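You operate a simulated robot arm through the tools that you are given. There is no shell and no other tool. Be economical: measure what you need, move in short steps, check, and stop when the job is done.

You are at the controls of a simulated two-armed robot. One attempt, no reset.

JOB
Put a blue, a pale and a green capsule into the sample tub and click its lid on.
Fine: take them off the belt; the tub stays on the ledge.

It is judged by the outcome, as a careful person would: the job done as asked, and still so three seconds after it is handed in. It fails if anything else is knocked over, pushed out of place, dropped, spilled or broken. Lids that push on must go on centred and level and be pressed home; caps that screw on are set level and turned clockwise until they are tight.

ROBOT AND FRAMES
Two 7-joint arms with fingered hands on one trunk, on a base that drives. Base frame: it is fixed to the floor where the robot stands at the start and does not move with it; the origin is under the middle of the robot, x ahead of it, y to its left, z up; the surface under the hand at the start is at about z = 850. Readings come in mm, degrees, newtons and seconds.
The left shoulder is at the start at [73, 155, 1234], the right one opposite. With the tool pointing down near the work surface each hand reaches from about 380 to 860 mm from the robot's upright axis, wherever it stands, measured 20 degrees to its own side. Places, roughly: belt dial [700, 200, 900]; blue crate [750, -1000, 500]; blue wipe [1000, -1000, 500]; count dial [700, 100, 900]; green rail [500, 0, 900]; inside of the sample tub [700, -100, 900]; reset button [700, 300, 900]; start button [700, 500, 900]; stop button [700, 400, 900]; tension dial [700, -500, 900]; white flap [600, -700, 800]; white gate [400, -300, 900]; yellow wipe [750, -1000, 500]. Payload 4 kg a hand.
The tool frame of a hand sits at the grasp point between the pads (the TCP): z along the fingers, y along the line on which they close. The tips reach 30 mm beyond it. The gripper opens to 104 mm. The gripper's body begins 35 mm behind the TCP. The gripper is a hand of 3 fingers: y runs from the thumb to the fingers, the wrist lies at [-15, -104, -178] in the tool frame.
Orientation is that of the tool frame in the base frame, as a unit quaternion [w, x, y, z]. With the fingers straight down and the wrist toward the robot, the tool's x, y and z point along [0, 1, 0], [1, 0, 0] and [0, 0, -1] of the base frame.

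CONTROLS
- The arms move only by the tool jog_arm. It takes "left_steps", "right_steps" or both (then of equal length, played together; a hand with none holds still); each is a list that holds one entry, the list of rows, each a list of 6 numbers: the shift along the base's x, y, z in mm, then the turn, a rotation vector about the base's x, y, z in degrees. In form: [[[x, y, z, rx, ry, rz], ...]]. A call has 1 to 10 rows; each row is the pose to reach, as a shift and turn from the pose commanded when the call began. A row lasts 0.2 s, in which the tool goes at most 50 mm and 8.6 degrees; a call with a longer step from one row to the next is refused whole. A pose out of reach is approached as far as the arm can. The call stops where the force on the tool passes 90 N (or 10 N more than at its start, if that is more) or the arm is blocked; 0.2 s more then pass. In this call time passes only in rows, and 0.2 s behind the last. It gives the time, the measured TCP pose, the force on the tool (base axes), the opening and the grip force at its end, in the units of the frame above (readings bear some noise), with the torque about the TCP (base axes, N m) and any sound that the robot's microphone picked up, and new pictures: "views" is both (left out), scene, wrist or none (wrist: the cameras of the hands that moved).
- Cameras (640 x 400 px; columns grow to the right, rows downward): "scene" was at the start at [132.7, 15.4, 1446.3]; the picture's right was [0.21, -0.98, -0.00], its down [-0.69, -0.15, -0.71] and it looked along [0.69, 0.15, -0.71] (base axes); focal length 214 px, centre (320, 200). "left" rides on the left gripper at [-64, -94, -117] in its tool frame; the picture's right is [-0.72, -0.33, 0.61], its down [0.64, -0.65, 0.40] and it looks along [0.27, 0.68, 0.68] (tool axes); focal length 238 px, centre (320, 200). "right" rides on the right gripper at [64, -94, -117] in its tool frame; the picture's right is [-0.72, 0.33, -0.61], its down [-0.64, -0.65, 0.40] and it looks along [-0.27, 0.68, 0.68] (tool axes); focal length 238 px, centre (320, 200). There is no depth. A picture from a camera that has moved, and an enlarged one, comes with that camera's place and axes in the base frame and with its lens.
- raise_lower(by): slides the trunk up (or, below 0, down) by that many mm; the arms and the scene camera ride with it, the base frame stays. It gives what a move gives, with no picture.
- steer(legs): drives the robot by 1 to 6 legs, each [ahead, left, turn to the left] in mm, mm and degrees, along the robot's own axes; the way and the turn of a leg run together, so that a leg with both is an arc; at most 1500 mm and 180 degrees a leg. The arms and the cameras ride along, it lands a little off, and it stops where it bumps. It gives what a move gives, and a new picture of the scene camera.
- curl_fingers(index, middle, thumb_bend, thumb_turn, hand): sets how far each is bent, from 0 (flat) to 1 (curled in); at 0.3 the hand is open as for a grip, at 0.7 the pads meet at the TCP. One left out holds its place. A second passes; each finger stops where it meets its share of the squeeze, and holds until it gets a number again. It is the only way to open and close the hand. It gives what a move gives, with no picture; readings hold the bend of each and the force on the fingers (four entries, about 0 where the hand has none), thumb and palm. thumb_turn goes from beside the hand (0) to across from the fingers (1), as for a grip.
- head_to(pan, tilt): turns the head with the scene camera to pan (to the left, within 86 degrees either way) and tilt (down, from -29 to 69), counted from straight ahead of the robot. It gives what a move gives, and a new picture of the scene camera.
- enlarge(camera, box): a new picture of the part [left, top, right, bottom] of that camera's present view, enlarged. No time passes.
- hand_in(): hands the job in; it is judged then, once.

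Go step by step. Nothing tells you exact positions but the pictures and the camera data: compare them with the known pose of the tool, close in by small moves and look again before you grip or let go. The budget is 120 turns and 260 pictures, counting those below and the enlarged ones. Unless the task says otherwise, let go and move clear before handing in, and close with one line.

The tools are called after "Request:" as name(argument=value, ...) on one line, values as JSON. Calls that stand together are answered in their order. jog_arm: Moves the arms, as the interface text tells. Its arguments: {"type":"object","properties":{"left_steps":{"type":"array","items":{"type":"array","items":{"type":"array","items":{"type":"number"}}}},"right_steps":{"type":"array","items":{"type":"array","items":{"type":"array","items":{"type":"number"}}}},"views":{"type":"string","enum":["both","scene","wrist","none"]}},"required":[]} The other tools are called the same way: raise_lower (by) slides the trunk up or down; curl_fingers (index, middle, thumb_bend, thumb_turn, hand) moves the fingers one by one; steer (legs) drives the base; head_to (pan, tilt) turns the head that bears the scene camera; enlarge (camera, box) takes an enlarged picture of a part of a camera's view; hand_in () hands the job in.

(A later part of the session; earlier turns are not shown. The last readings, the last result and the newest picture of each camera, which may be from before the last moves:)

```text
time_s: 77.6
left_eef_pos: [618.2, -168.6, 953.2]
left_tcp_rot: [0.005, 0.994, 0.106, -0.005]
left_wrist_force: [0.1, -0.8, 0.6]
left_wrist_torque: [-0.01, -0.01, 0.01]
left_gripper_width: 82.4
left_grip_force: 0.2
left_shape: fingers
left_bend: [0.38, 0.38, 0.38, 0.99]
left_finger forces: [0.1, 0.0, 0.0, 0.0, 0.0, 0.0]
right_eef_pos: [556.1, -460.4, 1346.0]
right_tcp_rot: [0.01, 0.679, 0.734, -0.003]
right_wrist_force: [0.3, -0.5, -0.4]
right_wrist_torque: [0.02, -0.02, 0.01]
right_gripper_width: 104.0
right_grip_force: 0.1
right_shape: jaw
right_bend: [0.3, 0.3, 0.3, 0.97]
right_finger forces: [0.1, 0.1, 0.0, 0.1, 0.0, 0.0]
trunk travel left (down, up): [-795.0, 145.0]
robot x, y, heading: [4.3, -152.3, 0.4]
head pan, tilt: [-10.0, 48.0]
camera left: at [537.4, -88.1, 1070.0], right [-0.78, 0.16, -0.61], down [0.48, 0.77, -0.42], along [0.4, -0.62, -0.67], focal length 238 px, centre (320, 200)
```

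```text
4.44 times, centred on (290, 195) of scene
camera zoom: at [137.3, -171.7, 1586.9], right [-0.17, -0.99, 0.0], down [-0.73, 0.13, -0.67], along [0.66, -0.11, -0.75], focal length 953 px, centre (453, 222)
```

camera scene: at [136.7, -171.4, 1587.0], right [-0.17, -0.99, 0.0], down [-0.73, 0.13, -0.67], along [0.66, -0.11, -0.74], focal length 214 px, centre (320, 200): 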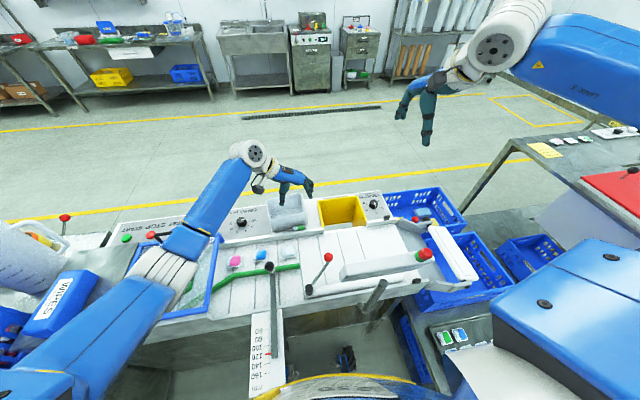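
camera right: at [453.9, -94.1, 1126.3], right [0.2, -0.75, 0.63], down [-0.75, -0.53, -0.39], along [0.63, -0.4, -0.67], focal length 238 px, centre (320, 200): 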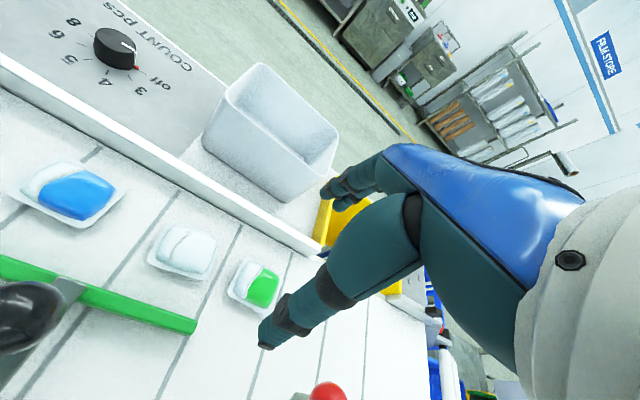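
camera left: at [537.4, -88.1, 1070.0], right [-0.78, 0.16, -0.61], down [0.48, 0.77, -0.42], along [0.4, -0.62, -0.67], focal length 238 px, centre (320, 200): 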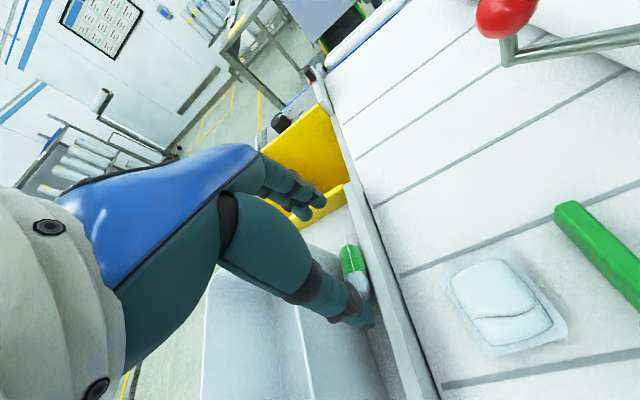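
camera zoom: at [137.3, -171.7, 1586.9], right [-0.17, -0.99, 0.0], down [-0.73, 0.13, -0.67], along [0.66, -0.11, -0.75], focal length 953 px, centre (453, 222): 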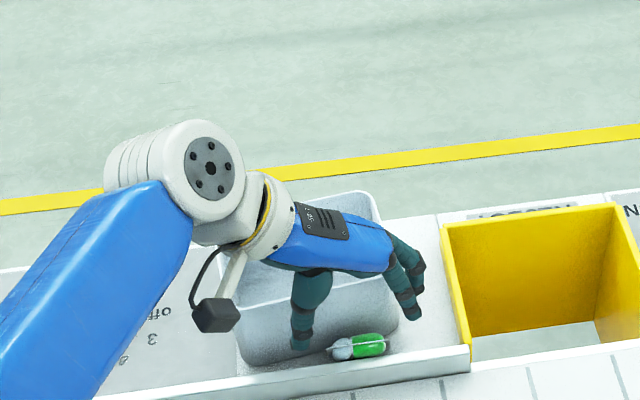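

Request:
jog_arm(left_steps=[[[4, 2, -15, 0, 0, 0], [6, 2, -30, 0, 0, 0], [6, 2, -45, 0, 0, 0], [6, 2, -45, 0, 0, 0]]], views="none")

Request:
enlarge(camera="left", box=[240, 140, 480, 340])

Request:
enlarge(camera="scene", box=[230, 150, 350, 240])

```text
time_s: 78.6
left_eef_pos: [625.3, -166.9, 908.2]
left_tcp_rot: [0.006, 0.994, 0.106, -0.005]
left_wrist_force: [-0.1, -0.8, 1.3]
left_wrist_torque: [0.11, 0.05, -0.05]
left_gripper_width: 83.5
left_grip_force: 0.9
left_shape: fingers
left_bend: [0.38, 0.38, 0.38, 0.99]
left_finger forces: [0.1, 0.0, 0.0, 0.1, 1.8, 0.1]
right_eef_pos: [556.4, -460.7, 1345.2]
right_tcp_rot: [0.011, 0.68, 0.733, -0.004]
right_wrist_force: [-0.3, 0.5, -0.7]
right_wrist_torque: [0.01, -0.01, -0.02]
right_gripper_width: 103.9
right_grip_force: 0.1
right_shape: jaw
right_bend: [0.3, 0.3, 0.3, 0.97]
right_finger forces: [0.0, 0.0, 0.0, 0.1, 0.0, 0.1]
trunk travel left (down, up): [-795.0, 145.0]
robot x, y, heading: [7.1, -152.4, 0.5]
head pan, tilt: [-10.0, 48.0]
```

```text
2.00 times, centred on (360, 240) of left
camera zoom: at [543.0, -85.7, 1025.2], right [-0.78, 0.16, -0.61], down [0.49, 0.77, -0.42], along [0.4, -0.62, -0.67], focal length 477 px, centre (240, 120)
```

zoom: 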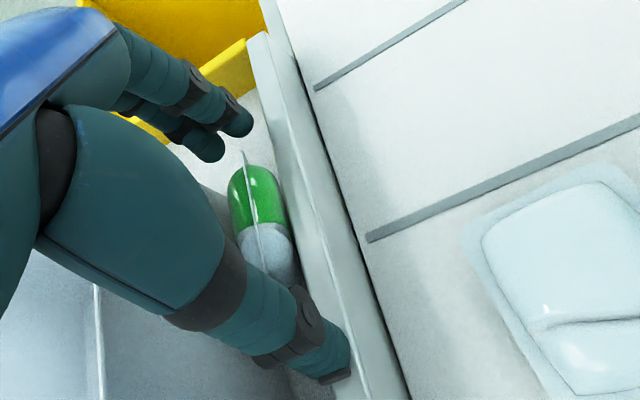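

```text
4.44 times, centred on (290, 195) of scene
camera zoom: at [136.5, -171.9, 1587.0], right [-0.17, -0.99, 0.0], down [-0.73, 0.13, -0.67], along [0.66, -0.11, -0.74], focal length 953 px, centre (453, 222)
```

zoom: 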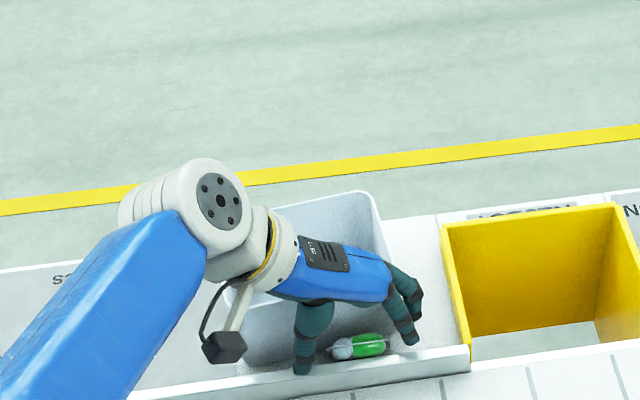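

Thumb is brushing the fence top. I'll rise a bit, yaw further to about -86° so the grip is parallel with the fence, and come down again.

Request:
jog_arm(left_steps=[[[0, 0, 15, 0, 0, 0], [1, 0, 15, 0, 0, -5], [2, 0, 15, 0, 0, -9], [2, 0, 15, 0, 0, -9]]], views="none")

Request:
enlarge(camera="left", box=[240, 140, 480, 340])

```text
time_s: 79.6
left_eef_pos: [627.2, -166.1, 921.8]
left_tcp_rot: [0.006, 1.0, 0.028, -0.004]
left_wrist_force: [-0.5, -0.3, 0.0]
left_wrist_torque: [0.01, -0.02, -0.02]
left_gripper_width: 83.3
left_grip_force: 0.0
left_shape: fingers
left_bend: [0.38, 0.38, 0.38, 0.99]
left_finger forces: [0.0, 0.0, 0.0, 0.0, 0.0, 0.1]
right_eef_pos: [556.5, -460.1, 1344.7]
right_tcp_rot: [0.011, 0.68, 0.733, -0.003]
right_wrist_force: [0.0, -0.1, 0.9]
right_wrist_torque: [0.03, 0.02, 0.03]
right_gripper_width: 103.9
right_grip_force: 0.0
right_shape: jaw
right_bend: [0.3, 0.3, 0.3, 0.97]
right_finger forces: [0.1, 0.0, 0.0, 0.0, 0.0, 0.1]
trunk travel left (down, up): [-795.0, 145.0]
robot x, y, heading: [4.9, -153.3, 0.2]
head pan, tilt: [-10.0, 48.0]
```

```text
2.00 times, centred on (360, 240) of left
camera zoom: at [558.9, -74.3, 1040.1], right [-0.74, 0.28, -0.61], down [0.6, 0.68, -0.42], along [0.3, -0.68, -0.67], focal length 477 px, centre (240, 120)
```

zoom: 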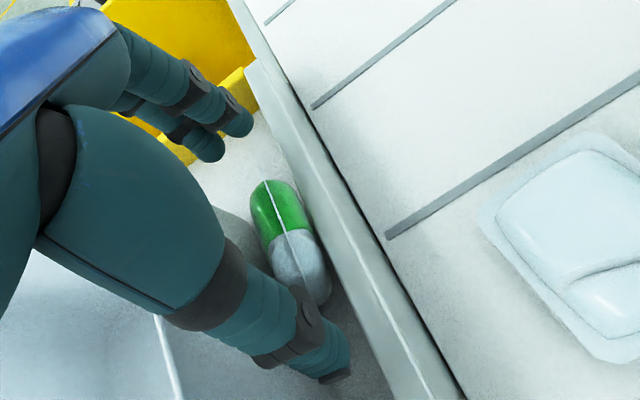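

Request:
jog_arm(left_steps=[[[0, 1, -10, 0, 0, 0], [0, 1, -20, 0, 0, 0], [0, 1, -20, 0, 0, 0]]], views="none")

Request:
enlarge(camera="left", box=[240, 140, 480, 340])

```text
time_s: 80.4
left_eef_pos: [628.1, -164.5, 903.0]
left_tcp_rot: [0.005, 1.0, 0.028, -0.005]
left_wrist_force: [3.0, -0.3, 0.0]
left_wrist_torque: [-0.04, -0.08, 0.06]
left_gripper_width: 83.3
left_grip_force: 1.2
left_shape: fingers
left_bend: [0.38, 0.38, 0.38, 0.99]
left_finger forces: [1.7, 0.0, 0.0, 0.0, 0.7, 0.0]
right_eef_pos: [556.5, -459.7, 1344.4]
right_tcp_rot: [0.01, 0.68, 0.733, -0.002]
right_wrist_force: [0.4, -0.5, -0.8]
right_wrist_torque: [0.01, -0.03, 0.02]
right_gripper_width: 104.0
right_grip_force: 0.0
right_shape: jaw
right_bend: [0.3, 0.3, 0.3, 0.97]
right_finger forces: [0.0, 0.1, 0.0, 0.0, 0.0, 0.1]
trunk travel left (down, up): [-795.0, 145.0]
robot x, y, heading: [9.7, -155.3, 0.1]
head pan, tilt: [-10.0, 48.0]
```

```text
2.00 times, centred on (360, 240) of left
camera zoom: at [559.9, -72.8, 1019.7], right [-0.74, 0.28, -0.61], down [0.6, 0.68, -0.42], along [0.3, -0.68, -0.67], focal length 477 px, centre (240, 120)
```

zoom: 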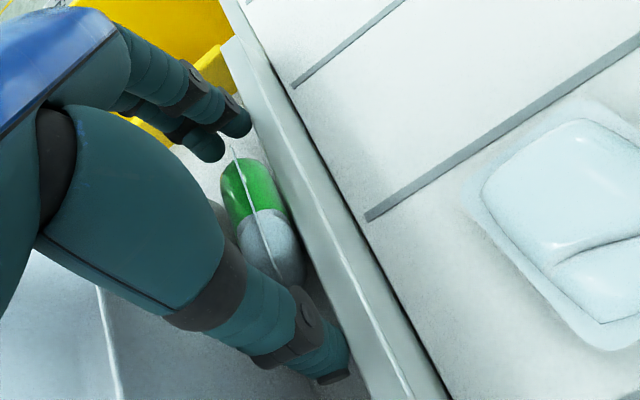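

Request:
curl_fingers(hand="left", index=0.62, middle=0.62, thumb_bend=0.62)

Request:
enlarge(camera="left", box=[240, 140, 480, 340])

```text
time_s: 81.4
left_eef_pos: [628.2, -164.7, 903.1]
left_tcp_rot: [0.006, 1.0, 0.028, -0.005]
left_wrist_force: [6.8, -4.6, 2.7]
left_wrist_torque: [-0.14, -0.15, 0.21]
left_gripper_width: 42.9
left_grip_force: 11.3
left_shape: fingers
left_bend: [0.55, 0.56, 0.54, 1.0]
left_finger forces: [8.4, 6.6, 0.0, 0.1, 8.6, 0.0]
right_eef_pos: [557.5, -460.3, 1345.0]
right_tcp_rot: [0.011, 0.679, 0.734, -0.002]
right_wrist_force: [-0.1, 0.0, -0.7]
right_wrist_torque: [0.04, 0.02, -0.03]
right_gripper_width: 104.2
right_grip_force: 0.1
right_shape: jaw
right_bend: [0.3, 0.3, 0.3, 0.97]
right_finger forces: [0.0, 0.0, 0.1, 0.1, 0.1, 0.0]
trunk travel left (down, up): [-795.0, 145.0]
robot x, y, heading: [4.1, -156.8, 0.6]
head pan, tilt: [-10.0, 48.0]
```

```text
2.00 times, centred on (360, 240) of left
camera zoom: at [560.5, -73.8, 1019.8], right [-0.74, 0.28, -0.61], down [0.6, 0.68, -0.42], along [0.3, -0.68, -0.67], focal length 477 px, centre (240, 120)
```

zoom: 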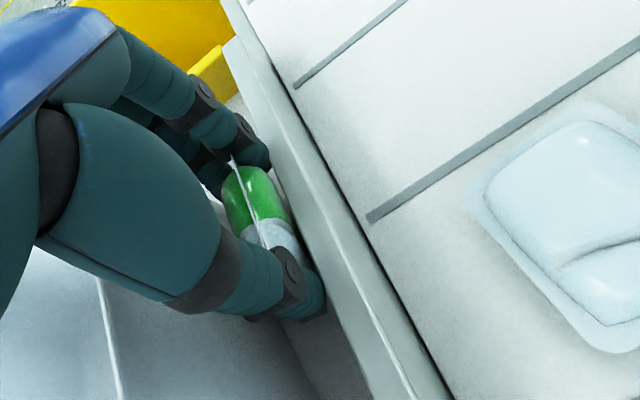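

Solid three-finger grip. Lifting straight up.

Request:
jog_arm(left_steps=[[[0, 0, 25, 0, 0, 0], [0, 0, 55, 0, 0, 0], [0, 0, 85, 0, 0, 0], [0, 0, 115, 0, 0, 0], [0, 0, 140, 0, 0, 0], [0, 0, 155, 0, 0, 0]]], views="none")

Request:
raise_lower(by=-60)

Request:
jog_arm(left_steps=[[[5, 0, 10, 0, 0, 5], [15, 3, 15, 0, 0, 11], [30, 5, 20, 0, 0, 17], [45, 8, 20, 0, 0, 23], [58, 10, 20, 0, 0, 28], [68, 12, 20, 0, 0, 30], [68, 12, 20, 0, 0, 30]]])

Request:
enlarge(camera="scene", box=[230, 130, 350, 220])

```text
time_s: 82.8
left_eef_pos: [626.6, -162.7, 1058.2]
left_tcp_rot: [0.005, 1.0, 0.028, -0.006]
left_wrist_force: [-0.1, -0.5, 0.2]
left_wrist_torque: [-0.02, -0.02, 0.02]
left_gripper_width: 42.4
left_grip_force: 9.4
left_shape: fingers
left_bend: [0.56, 0.57, 0.54, 1.0]
left_finger forces: [4.5, 4.8, 0.0, 0.0, 9.4, 0.0]
right_eef_pos: [556.9, -459.7, 1345.4]
right_tcp_rot: [0.011, 0.679, 0.734, -0.003]
right_wrist_force: [0.5, 0.2, -0.1]
right_wrist_torque: [-0.01, -0.02, 0.06]
right_gripper_width: 103.9
right_grip_force: 0.1
right_shape: jaw
right_bend: [0.3, 0.3, 0.3, 0.97]
right_finger forces: [0.0, 0.0, 0.1, 0.0, 0.0, 0.0]
trunk travel left (down, up): [-795.0, 145.0]
robot x, y, heading: [10.0, -153.2, 0.3]
head pan, tilt: [-10.0, 48.0]
```

```text
time_s: 83.8
left_eef_pos: [627.2, -163.8, 998.4]
left_tcp_rot: [0.006, 1.0, 0.028, -0.004]
left_wrist_force: [0.5, -0.9, -0.5]
left_wrist_torque: [0.01, -0.01, 0.05]
left_gripper_width: 42.3
left_grip_force: 9.4
left_shape: fingers
left_bend: [0.56, 0.57, 0.54, 1.0]
left_finger forces: [4.4, 4.6, 0.0, 0.0, 9.4, 0.0]
right_eef_pos: [556.5, -459.9, 1285.7]
right_tcp_rot: [0.01, 0.68, 0.733, -0.002]
right_wrist_force: [0.7, -0.2, 1.1]
right_wrist_torque: [0.02, -0.01, 0.0]
right_gripper_width: 103.9
right_grip_force: 0.0
right_shape: jaw
right_bend: [0.3, 0.3, 0.3, 0.97]
right_finger forces: [0.1, 0.1, 0.1, 0.0, 0.1, 0.1]
trunk travel left (down, up): [-735.0, 205.0]
robot x, y, heading: [7.1, -159.3, 0.0]
head pan, tilt: [-10.0, 48.0]
```

```text
time_s: 85.4
left_eef_pos: [695.5, -153.3, 1017.8]
left_tcp_rot: [0.006, 0.958, 0.286, -0.004]
left_wrist_force: [-0.4, 0.5, 0.1]
left_wrist_torque: [-0.04, 0.0, -0.02]
left_gripper_width: 42.4
left_grip_force: 9.3
left_shape: fingers
left_bend: [0.56, 0.57, 0.54, 1.0]
left_finger forces: [4.5, 4.6, 0.0, 0.0, 9.4, 0.1]
right_eef_pos: [556.6, -459.2, 1285.1]
right_tcp_rot: [0.01, 0.679, 0.734, -0.002]
right_wrist_force: [0.2, -0.2, 0.4]
right_wrist_torque: [-0.01, -0.01, -0.02]
right_gripper_width: 103.8
right_grip_force: 0.1
right_shape: jaw
right_bend: [0.3, 0.3, 0.3, 0.97]
right_finger forces: [0.0, 0.1, 0.0, 0.0, 0.0, 0.0]
trunk travel left (down, up): [-735.0, 205.0]
robot x, y, heading: [5.6, -151.7, 0.5]
head pan, tilt: [-10.0, 48.0]
camera scene: at [137.5, -171.6, 1526.9], right [-0.17, -0.99, 0.0], down [-0.73, 0.13, -0.67], along [0.66, -0.11, -0.75], focal length 214 px, centre (320, 200)
camera left: at [590.0, -107.2, 1135.8], right [-0.78, -0.13, -0.61], down [0.18, 0.89, -0.42], along [0.6, -0.43, -0.67], focal length 238 px, centre (320, 200)
```

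scene: 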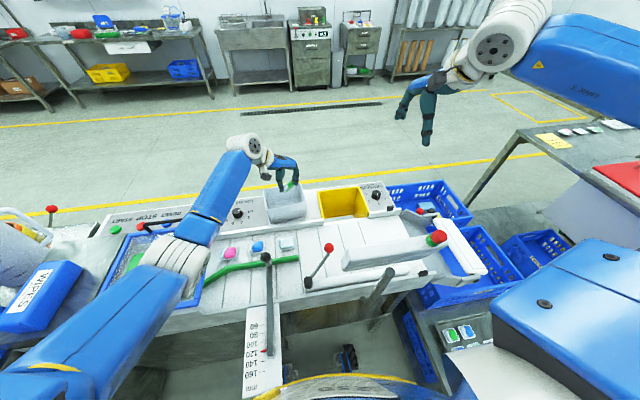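
left: 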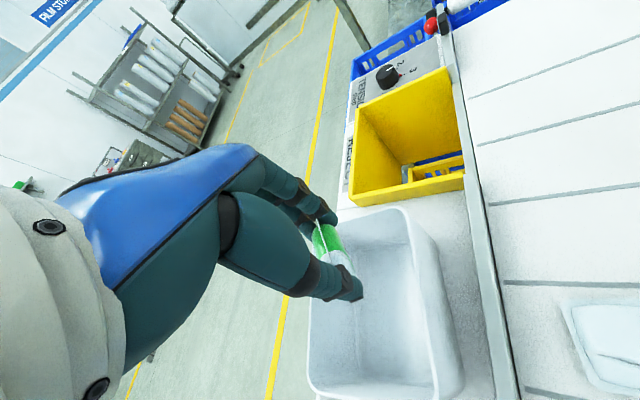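

```text
4.44 times, centred on (290, 175) of scene
camera zoom: at [137.5, -171.6, 1526.9], right [-0.17, -0.99, 0.0], down [-0.73, 0.13, -0.67], along [0.66, -0.11, -0.75], focal length 953 px, centre (453, 311)
```

zoom: 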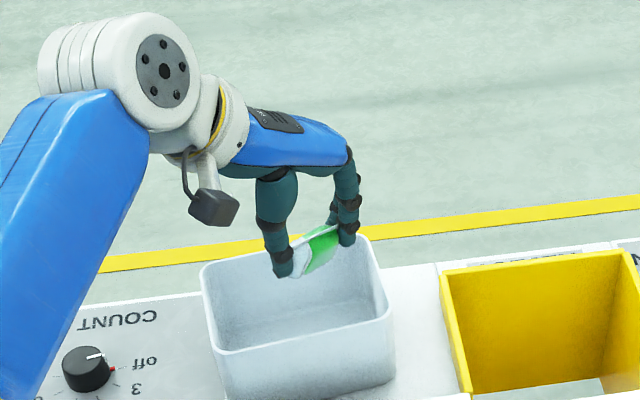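

Hand is over the tub with good reach. Lower and release gently.

Request:
jog_arm(left_steps=[[[0, 0, -25, 0, 0, 0], [0, -5, -50, 0, 0, 0], [0, -8, -68, 0, 0, 0], [0, -8, -72, 0, 0, 0], [0, -8, -72, 0, 0, 0]]], views="wrist")

Request:
enlarge(camera="scene", box=[230, 130, 350, 220])

```text
time_s: 86.6
left_eef_pos: [696.0, -159.8, 947.1]
left_tcp_rot: [0.007, 0.958, 0.286, -0.003]
left_wrist_force: [0.0, -0.4, 0.1]
left_wrist_torque: [-0.01, -0.01, 0.02]
left_gripper_width: 42.5
left_grip_force: 9.6
left_shape: fingers
left_bend: [0.56, 0.57, 0.54, 1.0]
left_finger forces: [4.4, 4.7, 0.0, 0.0, 9.4, 0.0]
right_eef_pos: [557.0, -460.2, 1284.7]
right_tcp_rot: [0.01, 0.679, 0.734, -0.002]
right_wrist_force: [0.3, 0.3, 0.2]
right_wrist_torque: [-0.01, -0.02, -0.01]
right_gripper_width: 103.9
right_grip_force: 0.1
right_shape: jaw
right_bend: [0.3, 0.3, 0.3, 0.97]
right_finger forces: [0.0, 0.0, 0.0, 0.0, 0.0, 0.0]
trunk travel left (down, up): [-735.0, 205.0]
robot x, y, heading: [4.5, -155.7, 0.3]
head pan, tilt: [-10.0, 48.0]
camera left: at [590.8, -114.3, 1064.1], right [-0.78, -0.13, -0.61], down [0.18, 0.89, -0.42], along [0.6, -0.43, -0.67], focal length 238 px, centre (320, 200)
```

left: 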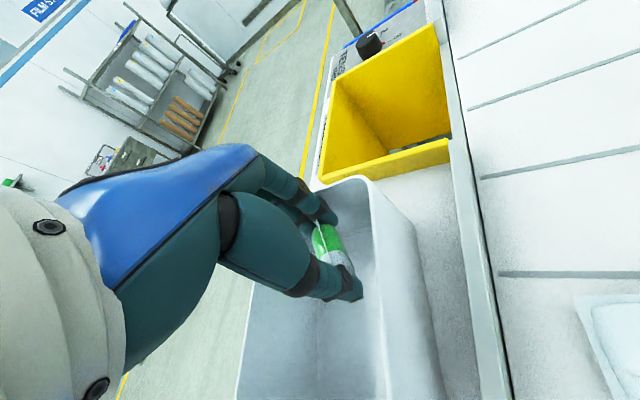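

```text
4.44 times, centred on (290, 175) of scene
camera zoom: at [137.4, -171.6, 1526.9], right [-0.17, -0.99, 0.0], down [-0.73, 0.13, -0.67], along [0.66, -0.11, -0.75], focal length 953 px, centre (453, 311)
```

zoom: 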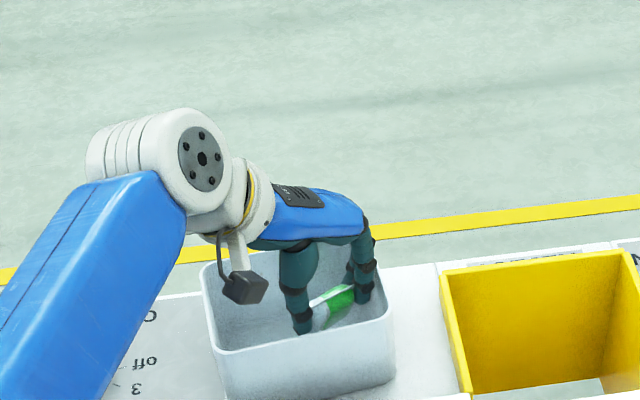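

Request:
jog_arm(left_steps=[[[0, 0, -10, 0, 0, 0], [0, 0, -20, 0, 0, 0]]], views="none")

Request:
curl_fingers(hand="left", index=0.46, middle=0.46, thumb_bend=0.46)

Request:
jog_arm(left_steps=[[[0, 0, 25, 0, 0, 0], [0, 0, 55, 0, 0, 0], [0, 0, 90, 0, 0, 0]]], views="wrist")

Request:
enlarge(camera="scene", box=[230, 130, 350, 220])

```text
time_s: 87.2
left_eef_pos: [696.3, -159.5, 926.1]
left_tcp_rot: [0.007, 0.958, 0.285, -0.004]
left_wrist_force: [-0.2, 0.0, -0.5]
left_wrist_torque: [0.0, -0.02, -0.01]
left_gripper_width: 42.5
left_grip_force: 9.5
left_shape: fingers
left_bend: [0.56, 0.57, 0.54, 1.0]
left_finger forces: [4.5, 5.3, 0.1, 0.0, 9.5, 0.0]
right_eef_pos: [557.4, -459.9, 1285.1]
right_tcp_rot: [0.011, 0.679, 0.734, -0.002]
right_wrist_force: [0.7, -0.1, 0.6]
right_wrist_torque: [0.02, 0.01, 0.02]
right_gripper_width: 104.0
right_grip_force: 0.0
right_shape: jaw
right_bend: [0.3, 0.3, 0.3, 0.97]
right_finger forces: [0.1, 0.0, 0.1, 0.1, 0.0, 0.0]
trunk travel left (down, up): [-735.0, 205.0]
robot x, y, heading: [6.4, -152.4, 0.4]
head pan, tilt: [-10.0, 48.0]
```

```text
time_s: 88.2
left_eef_pos: [696.9, -160.1, 926.0]
left_tcp_rot: [0.006, 0.958, 0.285, -0.003]
left_wrist_force: [-0.5, 1.8, 0.3]
left_wrist_torque: [0.01, -0.02, 0.01]
left_gripper_width: 61.5
left_grip_force: 0.0
left_shape: fingers
left_bend: [0.46, 0.46, 0.46, 1.0]
left_finger forces: [0.0, 0.5, 0.1, 0.0, 0.0, 0.0]
right_eef_pos: [555.7, -459.9, 1285.3]
right_tcp_rot: [0.01, 0.679, 0.734, -0.003]
right_wrist_force: [-0.6, -0.5, -0.4]
right_wrist_torque: [-0.01, 0.01, 0.0]
right_gripper_width: 104.2
right_grip_force: 0.0
right_shape: jaw
right_bend: [0.3, 0.3, 0.3, 0.97]
right_finger forces: [0.0, 0.0, 0.0, 0.0, 0.0, 0.0]
trunk travel left (down, up): [-735.0, 205.0]
robot x, y, heading: [5.0, -157.4, 0.1]
head pan, tilt: [-10.0, 48.0]
```

```text
time_s: 89.0
left_eef_pos: [697.4, -159.1, 1013.6]
left_tcp_rot: [0.006, 0.958, 0.285, -0.004]
left_wrist_force: [-0.7, 0.3, -0.2]
left_wrist_torque: [0.0, 0.04, 0.03]
left_gripper_width: 62.1
left_grip_force: 0.1
left_shape: fingers
left_bend: [0.46, 0.46, 0.46, 1.0]
left_finger forces: [0.0, 0.0, 0.1, 0.0, 0.0, 0.0]
right_eef_pos: [556.8, -458.6, 1285.0]
right_tcp_rot: [0.011, 0.679, 0.734, -0.003]
right_wrist_force: [0.1, -0.1, 0.2]
right_wrist_torque: [0.01, 0.02, -0.01]
right_gripper_width: 103.8
right_grip_force: 0.0
right_shape: jaw
right_bend: [0.3, 0.3, 0.3, 0.97]
right_finger forces: [0.0, 0.1, 0.0, 0.1, 0.0, 0.0]
trunk travel left (down, up): [-735.0, 205.0]
robot x, y, heading: [8.0, -154.4, 0.3]
head pan, tilt: [-10.0, 48.0]
camera left: at [591.3, -114.1, 1131.7], right [-0.78, -0.13, -0.61], down [0.18, 0.89, -0.42], along [0.6, -0.43, -0.67], focal length 238 px, centre (320, 200)
```

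left: 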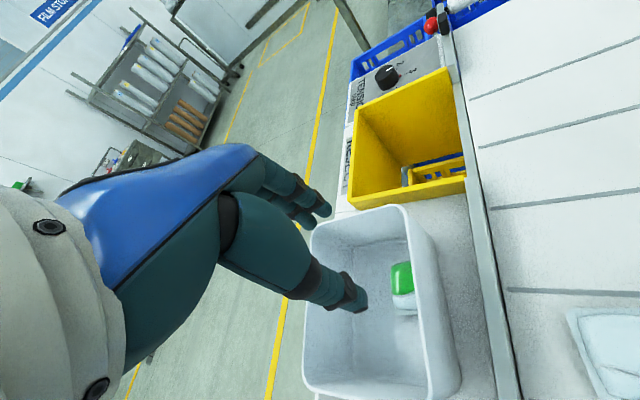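

```text
4.44 times, centred on (290, 175) of scene
camera zoom: at [137.0, -171.6, 1526.9], right [-0.17, -0.99, 0.0], down [-0.73, 0.13, -0.67], along [0.66, -0.11, -0.74], focal length 953 px, centre (453, 311)
```

zoom: 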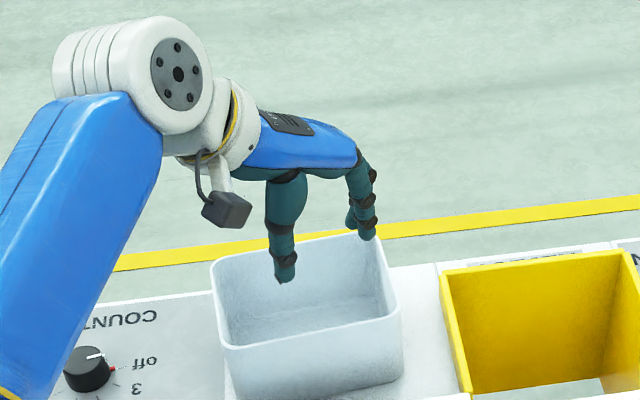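

Green is in the tub. Next pale: back the base ~95 mm, raise the trunk 60, and turn the hand to 0° yaw (gripping fore-aft).

Request:
jog_arm(left_steps=[[[0, 0, 40, 0, 0, 0], [-20, 0, 60, 0, 0, 5], [-50, 5, 60, 0, 0, 13]]], views="none")

Request:
raise_lower(by=60)

Request:
steer(legs=[[-95, 0, 0]])

Request:
curl_fingers(hand="left", index=0.41, middle=0.41, thumb_bend=0.41)

Request:
jog_arm(left_steps=[[[0, 5, -10, 0, 0, 6], [-3, 10, -20, 0, 0, 14], [-6, 15, -30, 0, 0, 22], [-9, 20, -40, 0, 0, 30], [-12, 25, -50, 0, 0, 38], [-14, 30, -60, 0, 0, 45], [-16, 33, -70, 0, 0, 45], [-16, 33, -80, 0, 0, 45], [-16, 33, -80, 0, 0, 45], [-16, 33, -80, 0, 0, 45]]])

```text
time_s: 89.8
left_eef_pos: [643.5, -153.0, 1077.3]
left_tcp_rot: [0.007, 0.919, 0.393, -0.003]
left_wrist_force: [-0.4, 0.1, 0.2]
left_wrist_torque: [0.0, -0.01, 0.01]
left_gripper_width: 62.0
left_grip_force: 0.0
left_shape: fingers
left_bend: [0.46, 0.46, 0.46, 1.0]
left_finger forces: [0.0, 0.0, 0.0, 0.0, 0.0, 0.1]
right_eef_pos: [554.6, -459.1, 1287.5]
right_tcp_rot: [0.011, 0.68, 0.733, -0.001]
right_wrist_force: [-0.3, -0.5, 0.0]
right_wrist_torque: [0.01, 0.04, -0.02]
right_gripper_width: 104.0
right_grip_force: 0.0
right_shape: jaw
right_bend: [0.3, 0.3, 0.3, 0.97]
right_finger forces: [0.1, 0.1, 0.0, 0.0, 0.0, 0.0]
trunk travel left (down, up): [-735.0, 205.0]
robot x, y, heading: [5.7, -155.4, -0.1]
head pan, tilt: [-10.0, 48.0]
```

```text
time_s: 90.8
left_eef_pos: [645.8, -153.8, 1134.7]
left_tcp_rot: [0.006, 0.919, 0.393, -0.004]
left_wrist_force: [0.9, -0.1, -0.5]
left_wrist_torque: [0.0, 0.01, -0.01]
left_gripper_width: 62.2
left_grip_force: 0.1
left_shape: fingers
left_bend: [0.46, 0.46, 0.46, 1.0]
left_finger forces: [0.0, 0.0, 0.0, 0.1, 0.0, 0.1]
right_eef_pos: [558.7, -459.6, 1345.1]
right_tcp_rot: [0.01, 0.68, 0.733, -0.003]
right_wrist_force: [0.7, 0.3, -1.5]
right_wrist_torque: [-0.01, 0.0, 0.02]
right_gripper_width: 104.0
right_grip_force: 0.1
right_shape: jaw
right_bend: [0.3, 0.3, 0.3, 0.97]
right_finger forces: [0.1, 0.0, 0.1, 0.1, 0.0, 0.0]
trunk travel left (down, up): [-795.0, 145.0]
robot x, y, heading: [4.1, -151.2, 0.3]
head pan, tilt: [-10.0, 48.0]
```

```text
time_s: 92.0
left_eef_pos: [558.8, -156.2, 1128.8]
left_tcp_rot: [0.004, 0.92, 0.392, -0.007]
left_wrist_force: [-0.1, 0.4, 0.7]
left_wrist_torque: [0.0, 0.1, -0.02]
left_gripper_width: 61.7
left_grip_force: 0.1
left_shape: fingers
left_bend: [0.46, 0.46, 0.46, 1.0]
left_finger forces: [0.0, 0.0, 0.0, 0.0, 0.0, 0.0]
right_eef_pos: [472.4, -460.2, 1338.7]
right_tcp_rot: [0.007, 0.68, 0.733, -0.006]
right_wrist_force: [0.6, 0.4, 0.1]
right_wrist_torque: [-0.02, 0.03, -0.01]
right_gripper_width: 103.9
right_grip_force: 0.1
right_shape: jaw
right_bend: [0.3, 0.3, 0.3, 0.97]
right_finger forces: [0.0, 0.0, 0.0, 0.0, 0.0, 0.0]
trunk travel left (down, up): [-795.0, 145.0]
robot x, y, heading: [-87.0, -153.5, 0.2]
head pan, tilt: [-10.0, 48.0]
camera scene: at [56.7, -172.6, 1585.3], right [-0.17, -0.99, 0.0], down [-0.74, 0.13, -0.66], along [0.65, -0.11, -0.75], focal length 214 px, centre (320, 200)
```

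scene: 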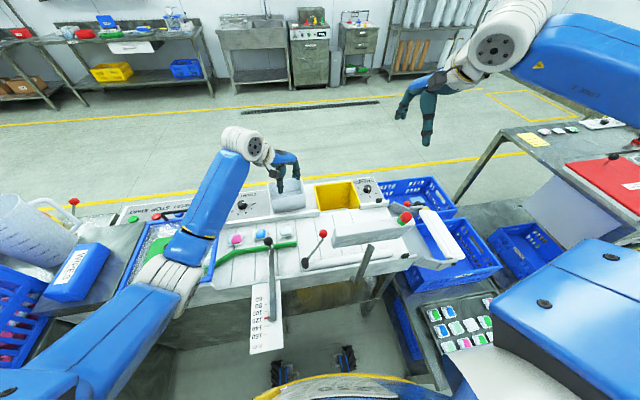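

```text
time_s: 93.0
left_eef_pos: [542.2, -156.7, 1139.6]
left_tcp_rot: [0.008, 0.92, 0.392, -0.001]
left_wrist_force: [-0.3, 0.5, 0.7]
left_wrist_torque: [0.04, 0.0, -0.03]
left_gripper_width: 75.0
left_grip_force: 0.1
left_shape: fingers
left_bend: [0.41, 0.41, 0.41, 0.99]
left_finger forces: [0.1, 0.0, 0.1, 0.0, 0.0, 0.0]
right_eef_pos: [453.4, -460.2, 1347.7]
right_tcp_rot: [0.013, 0.68, 0.733, -0.001]
right_wrist_force: [0.4, -0.6, 0.5]
right_wrist_torque: [0.03, -0.02, 0.05]
right_gripper_width: 104.0
right_grip_force: 0.1
right_shape: jaw
right_bend: [0.3, 0.3, 0.3, 0.98]
right_finger forces: [0.0, 0.0, 0.1, 0.0, 0.0, 0.0]
trunk travel left (down, up): [-795.0, 145.0]
robot x, y, heading: [-87.9, -154.8, 0.3]
head pan, tilt: [-10.0, 48.0]
```

```text
time_s: 95.2
left_eef_pos: [529.4, -123.8, 1056.8]
left_tcp_rot: [0.008, 0.7, 0.714, 0.002]
left_wrist_force: [0.1, -0.6, -0.1]
left_wrist_torque: [0.03, 0.0, 0.01]
left_gripper_width: 74.7
left_grip_force: 0.2
left_shape: fingers
left_bend: [0.41, 0.41, 0.41, 0.99]
left_finger forces: [0.0, 0.0, 0.0, 0.1, 0.1, 0.0]
right_eef_pos: [457.6, -460.2, 1346.8]
right_tcp_rot: [0.011, 0.68, 0.733, -0.002]
right_wrist_force: [-0.1, 0.2, 0.4]
right_wrist_torque: [0.02, 0.01, 0.03]
right_gripper_width: 104.0
right_grip_force: 0.1
right_shape: jaw
right_bend: [0.3, 0.3, 0.3, 0.98]
right_finger forces: [0.0, 0.1, 0.1, 0.0, 0.0, 0.1]
trunk travel left (down, up): [-795.0, 145.0]
robot x, y, heading: [-91.6, -157.5, 0.3]
head pan, tilt: [-10.0, 48.0]
camera scene: at [40.4, -172.5, 1587.0], right [-0.17, -0.99, 0.0], down [-0.73, 0.13, -0.67], along [0.66, -0.11, -0.74], focal length 214 px, centre (320, 200)
camera left: at [434.6, -189.0, 1173.1], right [-0.3, -0.73, -0.61], down [-0.66, 0.62, -0.42], along [0.69, 0.28, -0.67], focal length 238 px, centre (320, 200)
```

scene: 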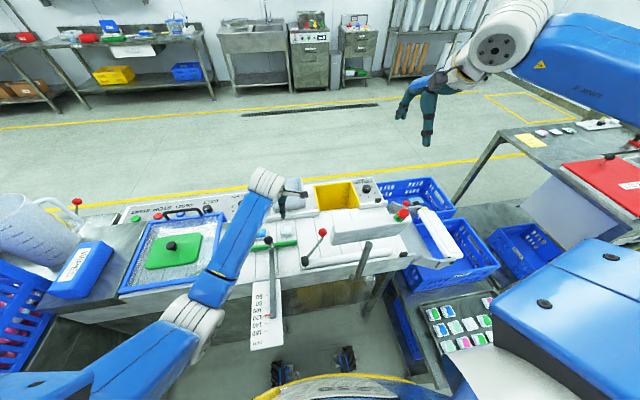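
left: 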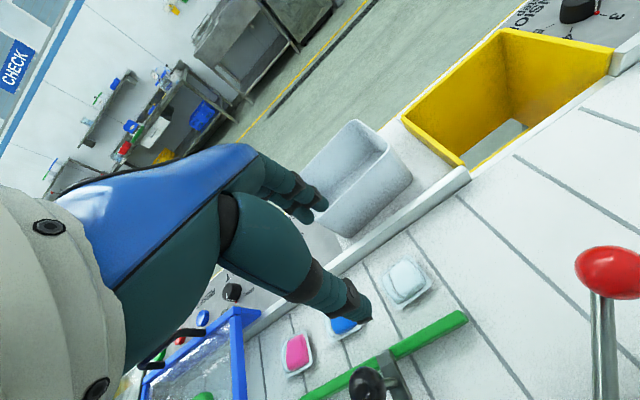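

Request:
jog_arm(left_steps=[[[4, 1, -30, 0, 0, 0], [8, 2, -65, 0, 0, 0], [12, 3, -100, 0, 0, 0], [12, 3, -130, 0, 0, 0], [12, 3, -145, 0, 0, 0], [12, 3, -145, 0, 0, 0]]], views="wrist")

Request:
enlarge(camera="left", box=[240, 140, 480, 340])

Request:
enlarge(camera="scene", box=[200, 170, 360, 290])

```text
time_s: 96.6
left_eef_pos: [542.6, -122.6, 911.9]
left_tcp_rot: [0.008, 0.7, 0.715, 0.001]
left_wrist_force: [0.0, -0.5, -0.3]
left_wrist_torque: [0.01, 0.01, -0.01]
left_gripper_width: 74.9
left_grip_force: 0.0
left_shape: fingers
left_bend: [0.41, 0.41, 0.41, 0.99]
left_finger forces: [0.0, 0.0, 0.0, 0.0, 0.1, 0.0]
right_eef_pos: [456.4, -459.4, 1346.9]
right_tcp_rot: [0.012, 0.68, 0.733, -0.002]
right_wrist_force: [-0.2, 0.0, 0.4]
right_wrist_torque: [0.0, 0.02, 0.01]
right_gripper_width: 104.1
right_grip_force: 0.1
right_shape: jaw
right_bend: [0.3, 0.3, 0.3, 0.98]
right_finger forces: [0.1, 0.0, 0.0, 0.0, 0.0, 0.0]
trunk travel left (down, up): [-795.0, 145.0]
robot x, y, heading: [-90.8, -159.7, 0.2]
head pan, tilt: [-10.0, 48.0]
camera left: at [447.2, -186.6, 1029.2], right [-0.3, -0.73, -0.61], down [-0.66, 0.62, -0.42], along [0.69, 0.28, -0.67], focal length 238 px, centre (320, 200)
```

left: 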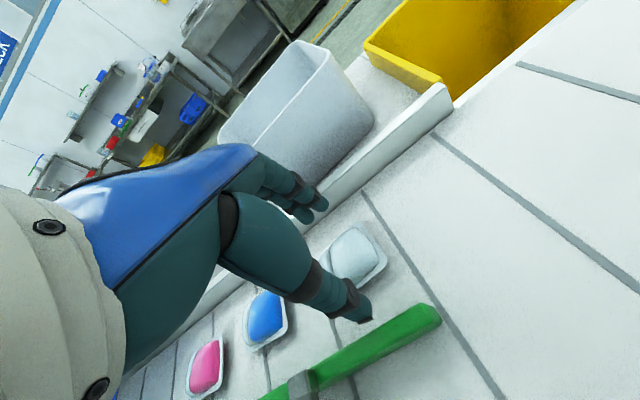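

```text
2.00 times, centred on (360, 240) of left
camera zoom: at [447.2, -186.6, 1029.2], right [-0.3, -0.73, -0.61], down [-0.66, 0.62, -0.42], along [0.69, 0.28, -0.67], focal length 477 px, centre (240, 120)
```

zoom: 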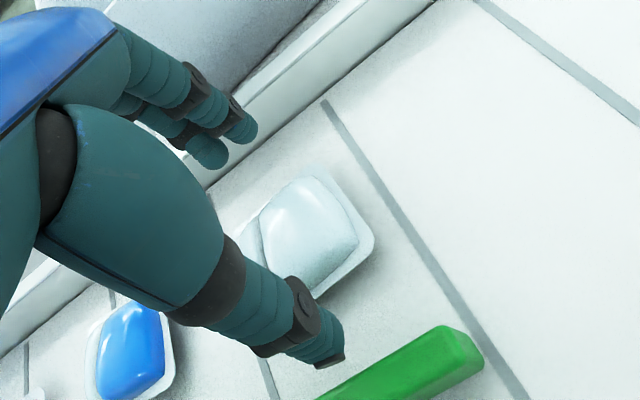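

```text
3.33 times, centred on (280, 230) of scene
camera zoom: at [40.7, -172.7, 1586.9], right [-0.17, -0.99, 0.0], down [-0.73, 0.13, -0.67], along [0.66, -0.11, -0.74], focal length 715 px, centre (453, 100)
```

zoom: 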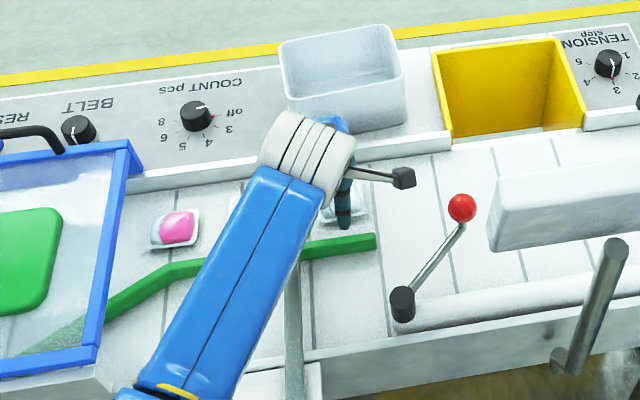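

Request:
jog_arm(left_steps=[[[-1, 2, -10, 0, 0, 0], [-1, 2, -20, 0, 0, 0], [-1, 2, -25, 0, 0, 0], [-1, 2, -25, 0, 0, 0]]], views="none")

Request:
enlarge(camera="left", box=[240, 140, 480, 340])

```text
time_s: 97.6
left_eef_pos: [539.9, -117.0, 887.1]
left_tcp_rot: [0.007, 0.7, 0.714, 0.001]
left_wrist_force: [0.9, 0.6, 0.0]
left_wrist_torque: [-0.03, 0.01, 0.0]
left_gripper_width: 74.5
left_grip_force: 0.1
left_shape: fingers
left_bend: [0.41, 0.41, 0.41, 0.99]
left_finger forces: [0.0, 0.1, 0.1, 0.1, 0.0, 0.0]
right_eef_pos: [457.4, -458.4, 1345.2]
right_tcp_rot: [0.011, 0.68, 0.733, -0.002]
right_wrist_force: [-0.6, -0.5, 0.8]
right_wrist_torque: [0.01, 0.01, 0.01]
right_gripper_width: 103.8
right_grip_force: 0.0
right_shape: jaw
right_bend: [0.3, 0.3, 0.3, 0.98]
right_finger forces: [0.0, 0.1, 0.0, 0.0, 0.0, 0.1]
trunk travel left (down, up): [-795.0, 145.0]
robot x, y, heading: [-90.4, -155.4, 0.4]
head pan, tilt: [-10.0, 48.0]
```

```text
2.00 times, centred on (360, 240) of left
camera zoom: at [445.5, -182.8, 1003.6], right [-0.3, -0.73, -0.61], down [-0.66, 0.62, -0.42], along [0.69, 0.28, -0.67], focal length 477 px, centre (240, 120)
```

zoom: 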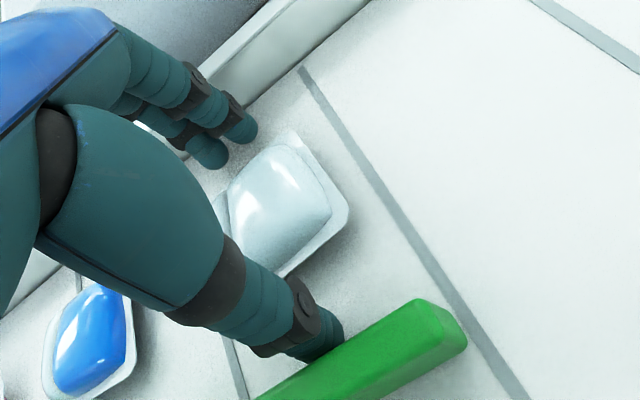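

Request:
curl_fingers(hand="left", index=0.62, middle=0.62, thumb_bend=0.62)

Request:
enlarge(camera="left", box=[240, 140, 480, 340])

```text
time_s: 98.6
left_eef_pos: [540.9, -118.8, 888.0]
left_tcp_rot: [0.008, 0.7, 0.714, 0.001]
left_wrist_force: [-0.7, 0.4, 0.5]
left_wrist_torque: [-0.02, -0.01, -0.01]
left_gripper_width: 38.1
left_grip_force: 7.2
left_shape: fingers
left_bend: [0.57, 0.58, 0.55, 1.0]
left_finger forces: [3.7, 3.7, 0.0, 0.0, 7.5, 0.0]
right_eef_pos: [457.6, -460.3, 1346.5]
right_tcp_rot: [0.011, 0.68, 0.733, -0.002]
right_wrist_force: [0.0, -0.9, 0.3]
right_wrist_torque: [0.01, 0.02, -0.03]
right_gripper_width: 103.8
right_grip_force: 0.0
right_shape: jaw
right_bend: [0.3, 0.3, 0.3, 0.98]
right_finger forces: [0.1, 0.0, 0.0, 0.0, 0.0, 0.0]
trunk travel left (down, up): [-795.0, 145.0]
robot x, y, heading: [-92.0, -155.1, 0.6]
head pan, tilt: [-10.0, 48.0]
```

```text
2.00 times, centred on (360, 240) of left
camera zoom: at [445.5, -183.0, 1003.8], right [-0.3, -0.73, -0.61], down [-0.66, 0.62, -0.42], along [0.69, 0.28, -0.67], focal length 477 px, centre (240, 120)
```

zoom: 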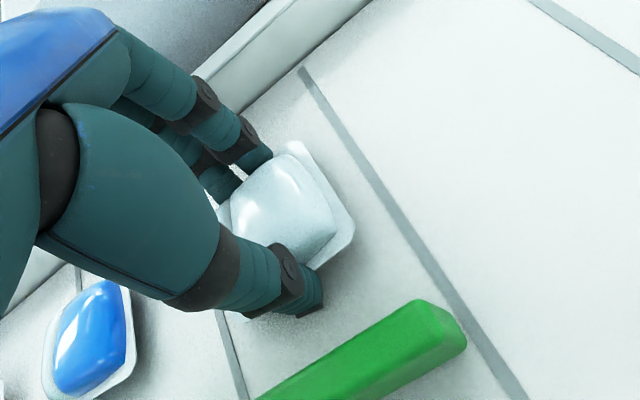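

Good grip on pale. Lifting, then driving ahead to the tub.

Request:
jog_arm(left_steps=[[[0, 0, 20, 0, 0, 0], [0, 0, 50, 0, 0, 0], [0, 0, 90, 0, 0, 0], [0, 0, 130, 0, 0, 0], [0, 0, 170, 0, 0, 0], [0, 0, 205, 0, 0, 0]]], views="wrist")

Request:
steer(legs=[[95, 0, 0]])

Request:
raise_lower(by=-60)

Request:
jog_arm(left_steps=[[[5, 2, 0, 0, 0, -8], [10, 4, 0, 0, 0, -16], [20, 6, 0, 0, 0, -24], [30, 8, 0, 0, 0, -32], [40, 10, 0, 0, 0, -40], [48, 12, 0, 0, 0, -48], [54, 14, 0, 0, 0, -55], [54, 14, 0, 0, 0, -55], [54, 14, 0, 0, 0, -55], [54, 14, 0, 0, 0, -55]]])

Request:
enlarge(camera="scene", box=[230, 130, 350, 220])

```text
time_s: 100.0
left_eef_pos: [541.1, -117.4, 1092.9]
left_tcp_rot: [0.007, 0.7, 0.714, 0.001]
left_wrist_force: [-0.1, 0.3, 0.8]
left_wrist_torque: [-0.02, 0.0, 0.04]
left_gripper_width: 38.2
left_grip_force: 7.4
left_shape: fingers
left_bend: [0.57, 0.58, 0.55, 1.0]
left_finger forces: [3.7, 3.7, 0.0, 0.1, 7.4, 0.1]
right_eef_pos: [457.1, -461.5, 1346.4]
right_tcp_rot: [0.011, 0.68, 0.733, -0.002]
right_wrist_force: [0.4, -0.2, -0.9]
right_wrist_torque: [0.01, 0.0, -0.02]
right_gripper_width: 104.0
right_grip_force: 0.1
right_shape: jaw
right_bend: [0.3, 0.3, 0.3, 0.98]
right_finger forces: [0.1, 0.0, 0.1, 0.0, 0.0, 0.0]
trunk travel left (down, up): [-795.0, 145.0]
robot x, y, heading: [-91.0, -156.1, 0.5]
head pan, tilt: [-10.0, 48.0]
camera left: at [446.9, -183.1, 1209.2], right [-0.3, -0.73, -0.61], down [-0.66, 0.62, -0.42], along [0.69, 0.28, -0.67], focal length 238 px, centre (320, 200)
```

left: 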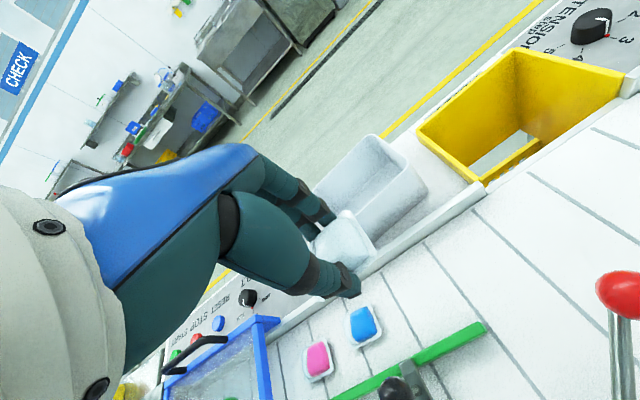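

```text
time_s: 101.1
left_eef_pos: [625.9, -117.9, 1098.0]
left_tcp_rot: [0.01, 0.7, 0.714, 0.004]
left_wrist_force: [-0.4, -0.8, -0.4]
left_wrist_torque: [0.03, 0.01, -0.01]
left_gripper_width: 38.0
left_grip_force: 7.5
left_shape: fingers
left_bend: [0.57, 0.58, 0.55, 1.0]
left_finger forces: [3.7, 3.6, 0.0, 0.1, 7.5, 0.0]
right_eef_pos: [537.7, -459.2, 1351.2]
right_tcp_rot: [0.015, 0.68, 0.733, 0.001]
right_wrist_force: [0.0, -0.2, -0.7]
right_wrist_torque: [0.02, -0.01, -0.03]
right_gripper_width: 104.0
right_grip_force: 0.0
right_shape: jaw
right_bend: [0.3, 0.3, 0.3, 0.98]
right_finger forces: [0.0, 0.1, 0.0, 0.0, 0.0, 0.0]
trunk travel left (down, up): [-795.0, 145.0]
robot x, y, heading: [4.8, -153.8, 0.1]
head pan, tilt: [-10.0, 48.0]
camera scene: at [119.8, -172.5, 1588.4], right [-0.17, -0.99, 0.0], down [-0.73, 0.13, -0.67], along [0.67, -0.11, -0.74], focal length 214 px, centre (320, 200)
```

scene: 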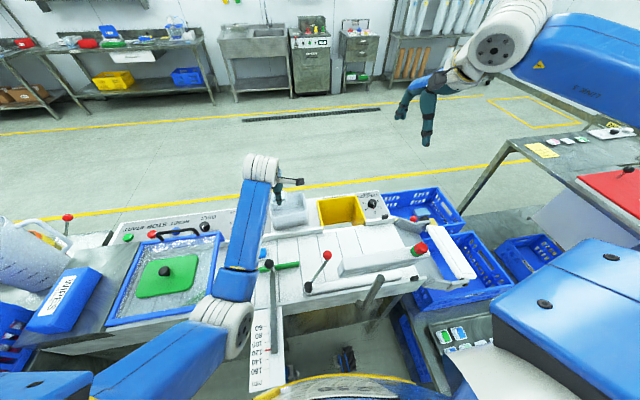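

```text
time_s: 102.1
left_eef_pos: [638.1, -116.0, 1031.2]
left_tcp_rot: [0.007, 0.7, 0.714, 0.001]
left_wrist_force: [0.6, 0.4, -0.3]
left_wrist_torque: [0.0, -0.03, 0.0]
left_gripper_width: 38.2
left_grip_force: 7.4
left_shape: fingers
left_bend: [0.57, 0.58, 0.55, 1.0]
left_finger forces: [3.7, 3.6, 0.1, 0.0, 7.5, 0.0]
right_eef_pos: [553.5, -458.5, 1286.2]
right_tcp_rot: [0.011, 0.68, 0.733, -0.003]
right_wrist_force: [0.7, 0.7, 0.4]
right_wrist_torque: [0.04, 0.02, -0.04]
right_gripper_width: 104.1
right_grip_force: 0.0
right_shape: jaw
right_bend: [0.3, 0.3, 0.3, 0.98]
right_finger forces: [0.0, 0.0, 0.0, 0.0, 0.1, 0.0]
trunk travel left (down, up): [-735.0, 205.0]
robot x, y, heading: [5.2, -152.3, 0.3]
head pan, tilt: [-10.0, 48.0]
```

```text
time_s: 104.3
left_eef_pos: [690.2, -102.5, 1031.9]
left_tcp_rot: [0.006, 0.95, 0.311, -0.004]
left_wrist_force: [-1.0, 0.4, -1.0]
left_wrist_torque: [0.02, -0.02, -0.01]
left_gripper_width: 38.0
left_grip_force: 7.3
left_shape: fingers
left_bend: [0.57, 0.58, 0.55, 1.0]
left_finger forces: [3.8, 3.6, 0.0, 0.0, 7.4, 0.0]
right_eef_pos: [551.5, -458.9, 1287.1]
right_tcp_rot: [0.012, 0.68, 0.733, -0.002]
right_wrist_force: [0.4, 0.3, -0.5]
right_wrist_torque: [0.03, -0.01, 0.01]
right_gripper_width: 103.9
right_grip_force: 0.0
right_shape: jaw
right_bend: [0.3, 0.3, 0.3, 0.98]
right_finger forces: [0.0, 0.1, 0.1, 0.0, 0.1, 0.0]
trunk travel left (down, up): [-735.0, 205.0]
robot x, y, heading: [1.9, -156.3, 0.3]
head pan, tilt: [-10.0, 48.0]
camera scene: at [135.9, -171.5, 1526.9], right [-0.17, -0.99, 0.0], down [-0.73, 0.13, -0.67], along [0.66, -0.11, -0.75], focal length 214 px, centre (320, 200)
camera left: at [582.0, -62.1, 1148.8], right [-0.77, -0.17, -0.61], down [0.13, 0.9, -0.42], along [0.62, -0.4, -0.67], focal length 238 px, centre (320, 200)
```

scene: 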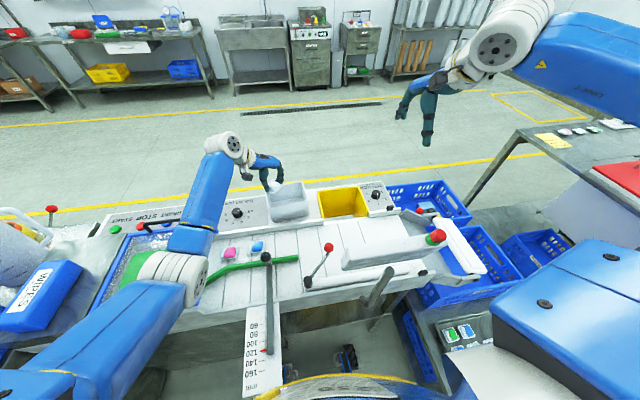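
left: 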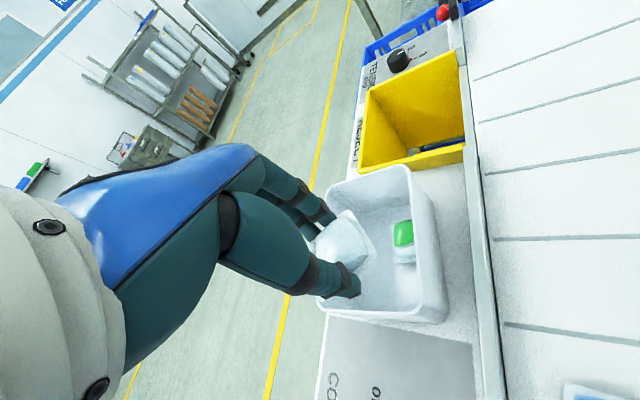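

```text
4.44 times, centred on (290, 175) of scene
camera zoom: at [135.9, -171.5, 1526.9], right [-0.17, -0.99, 0.0], down [-0.73, 0.13, -0.67], along [0.66, -0.11, -0.75], focal length 953 px, centre (453, 311)
```

zoom: 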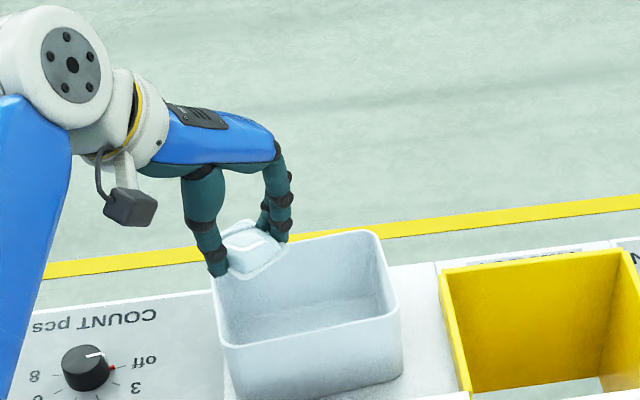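

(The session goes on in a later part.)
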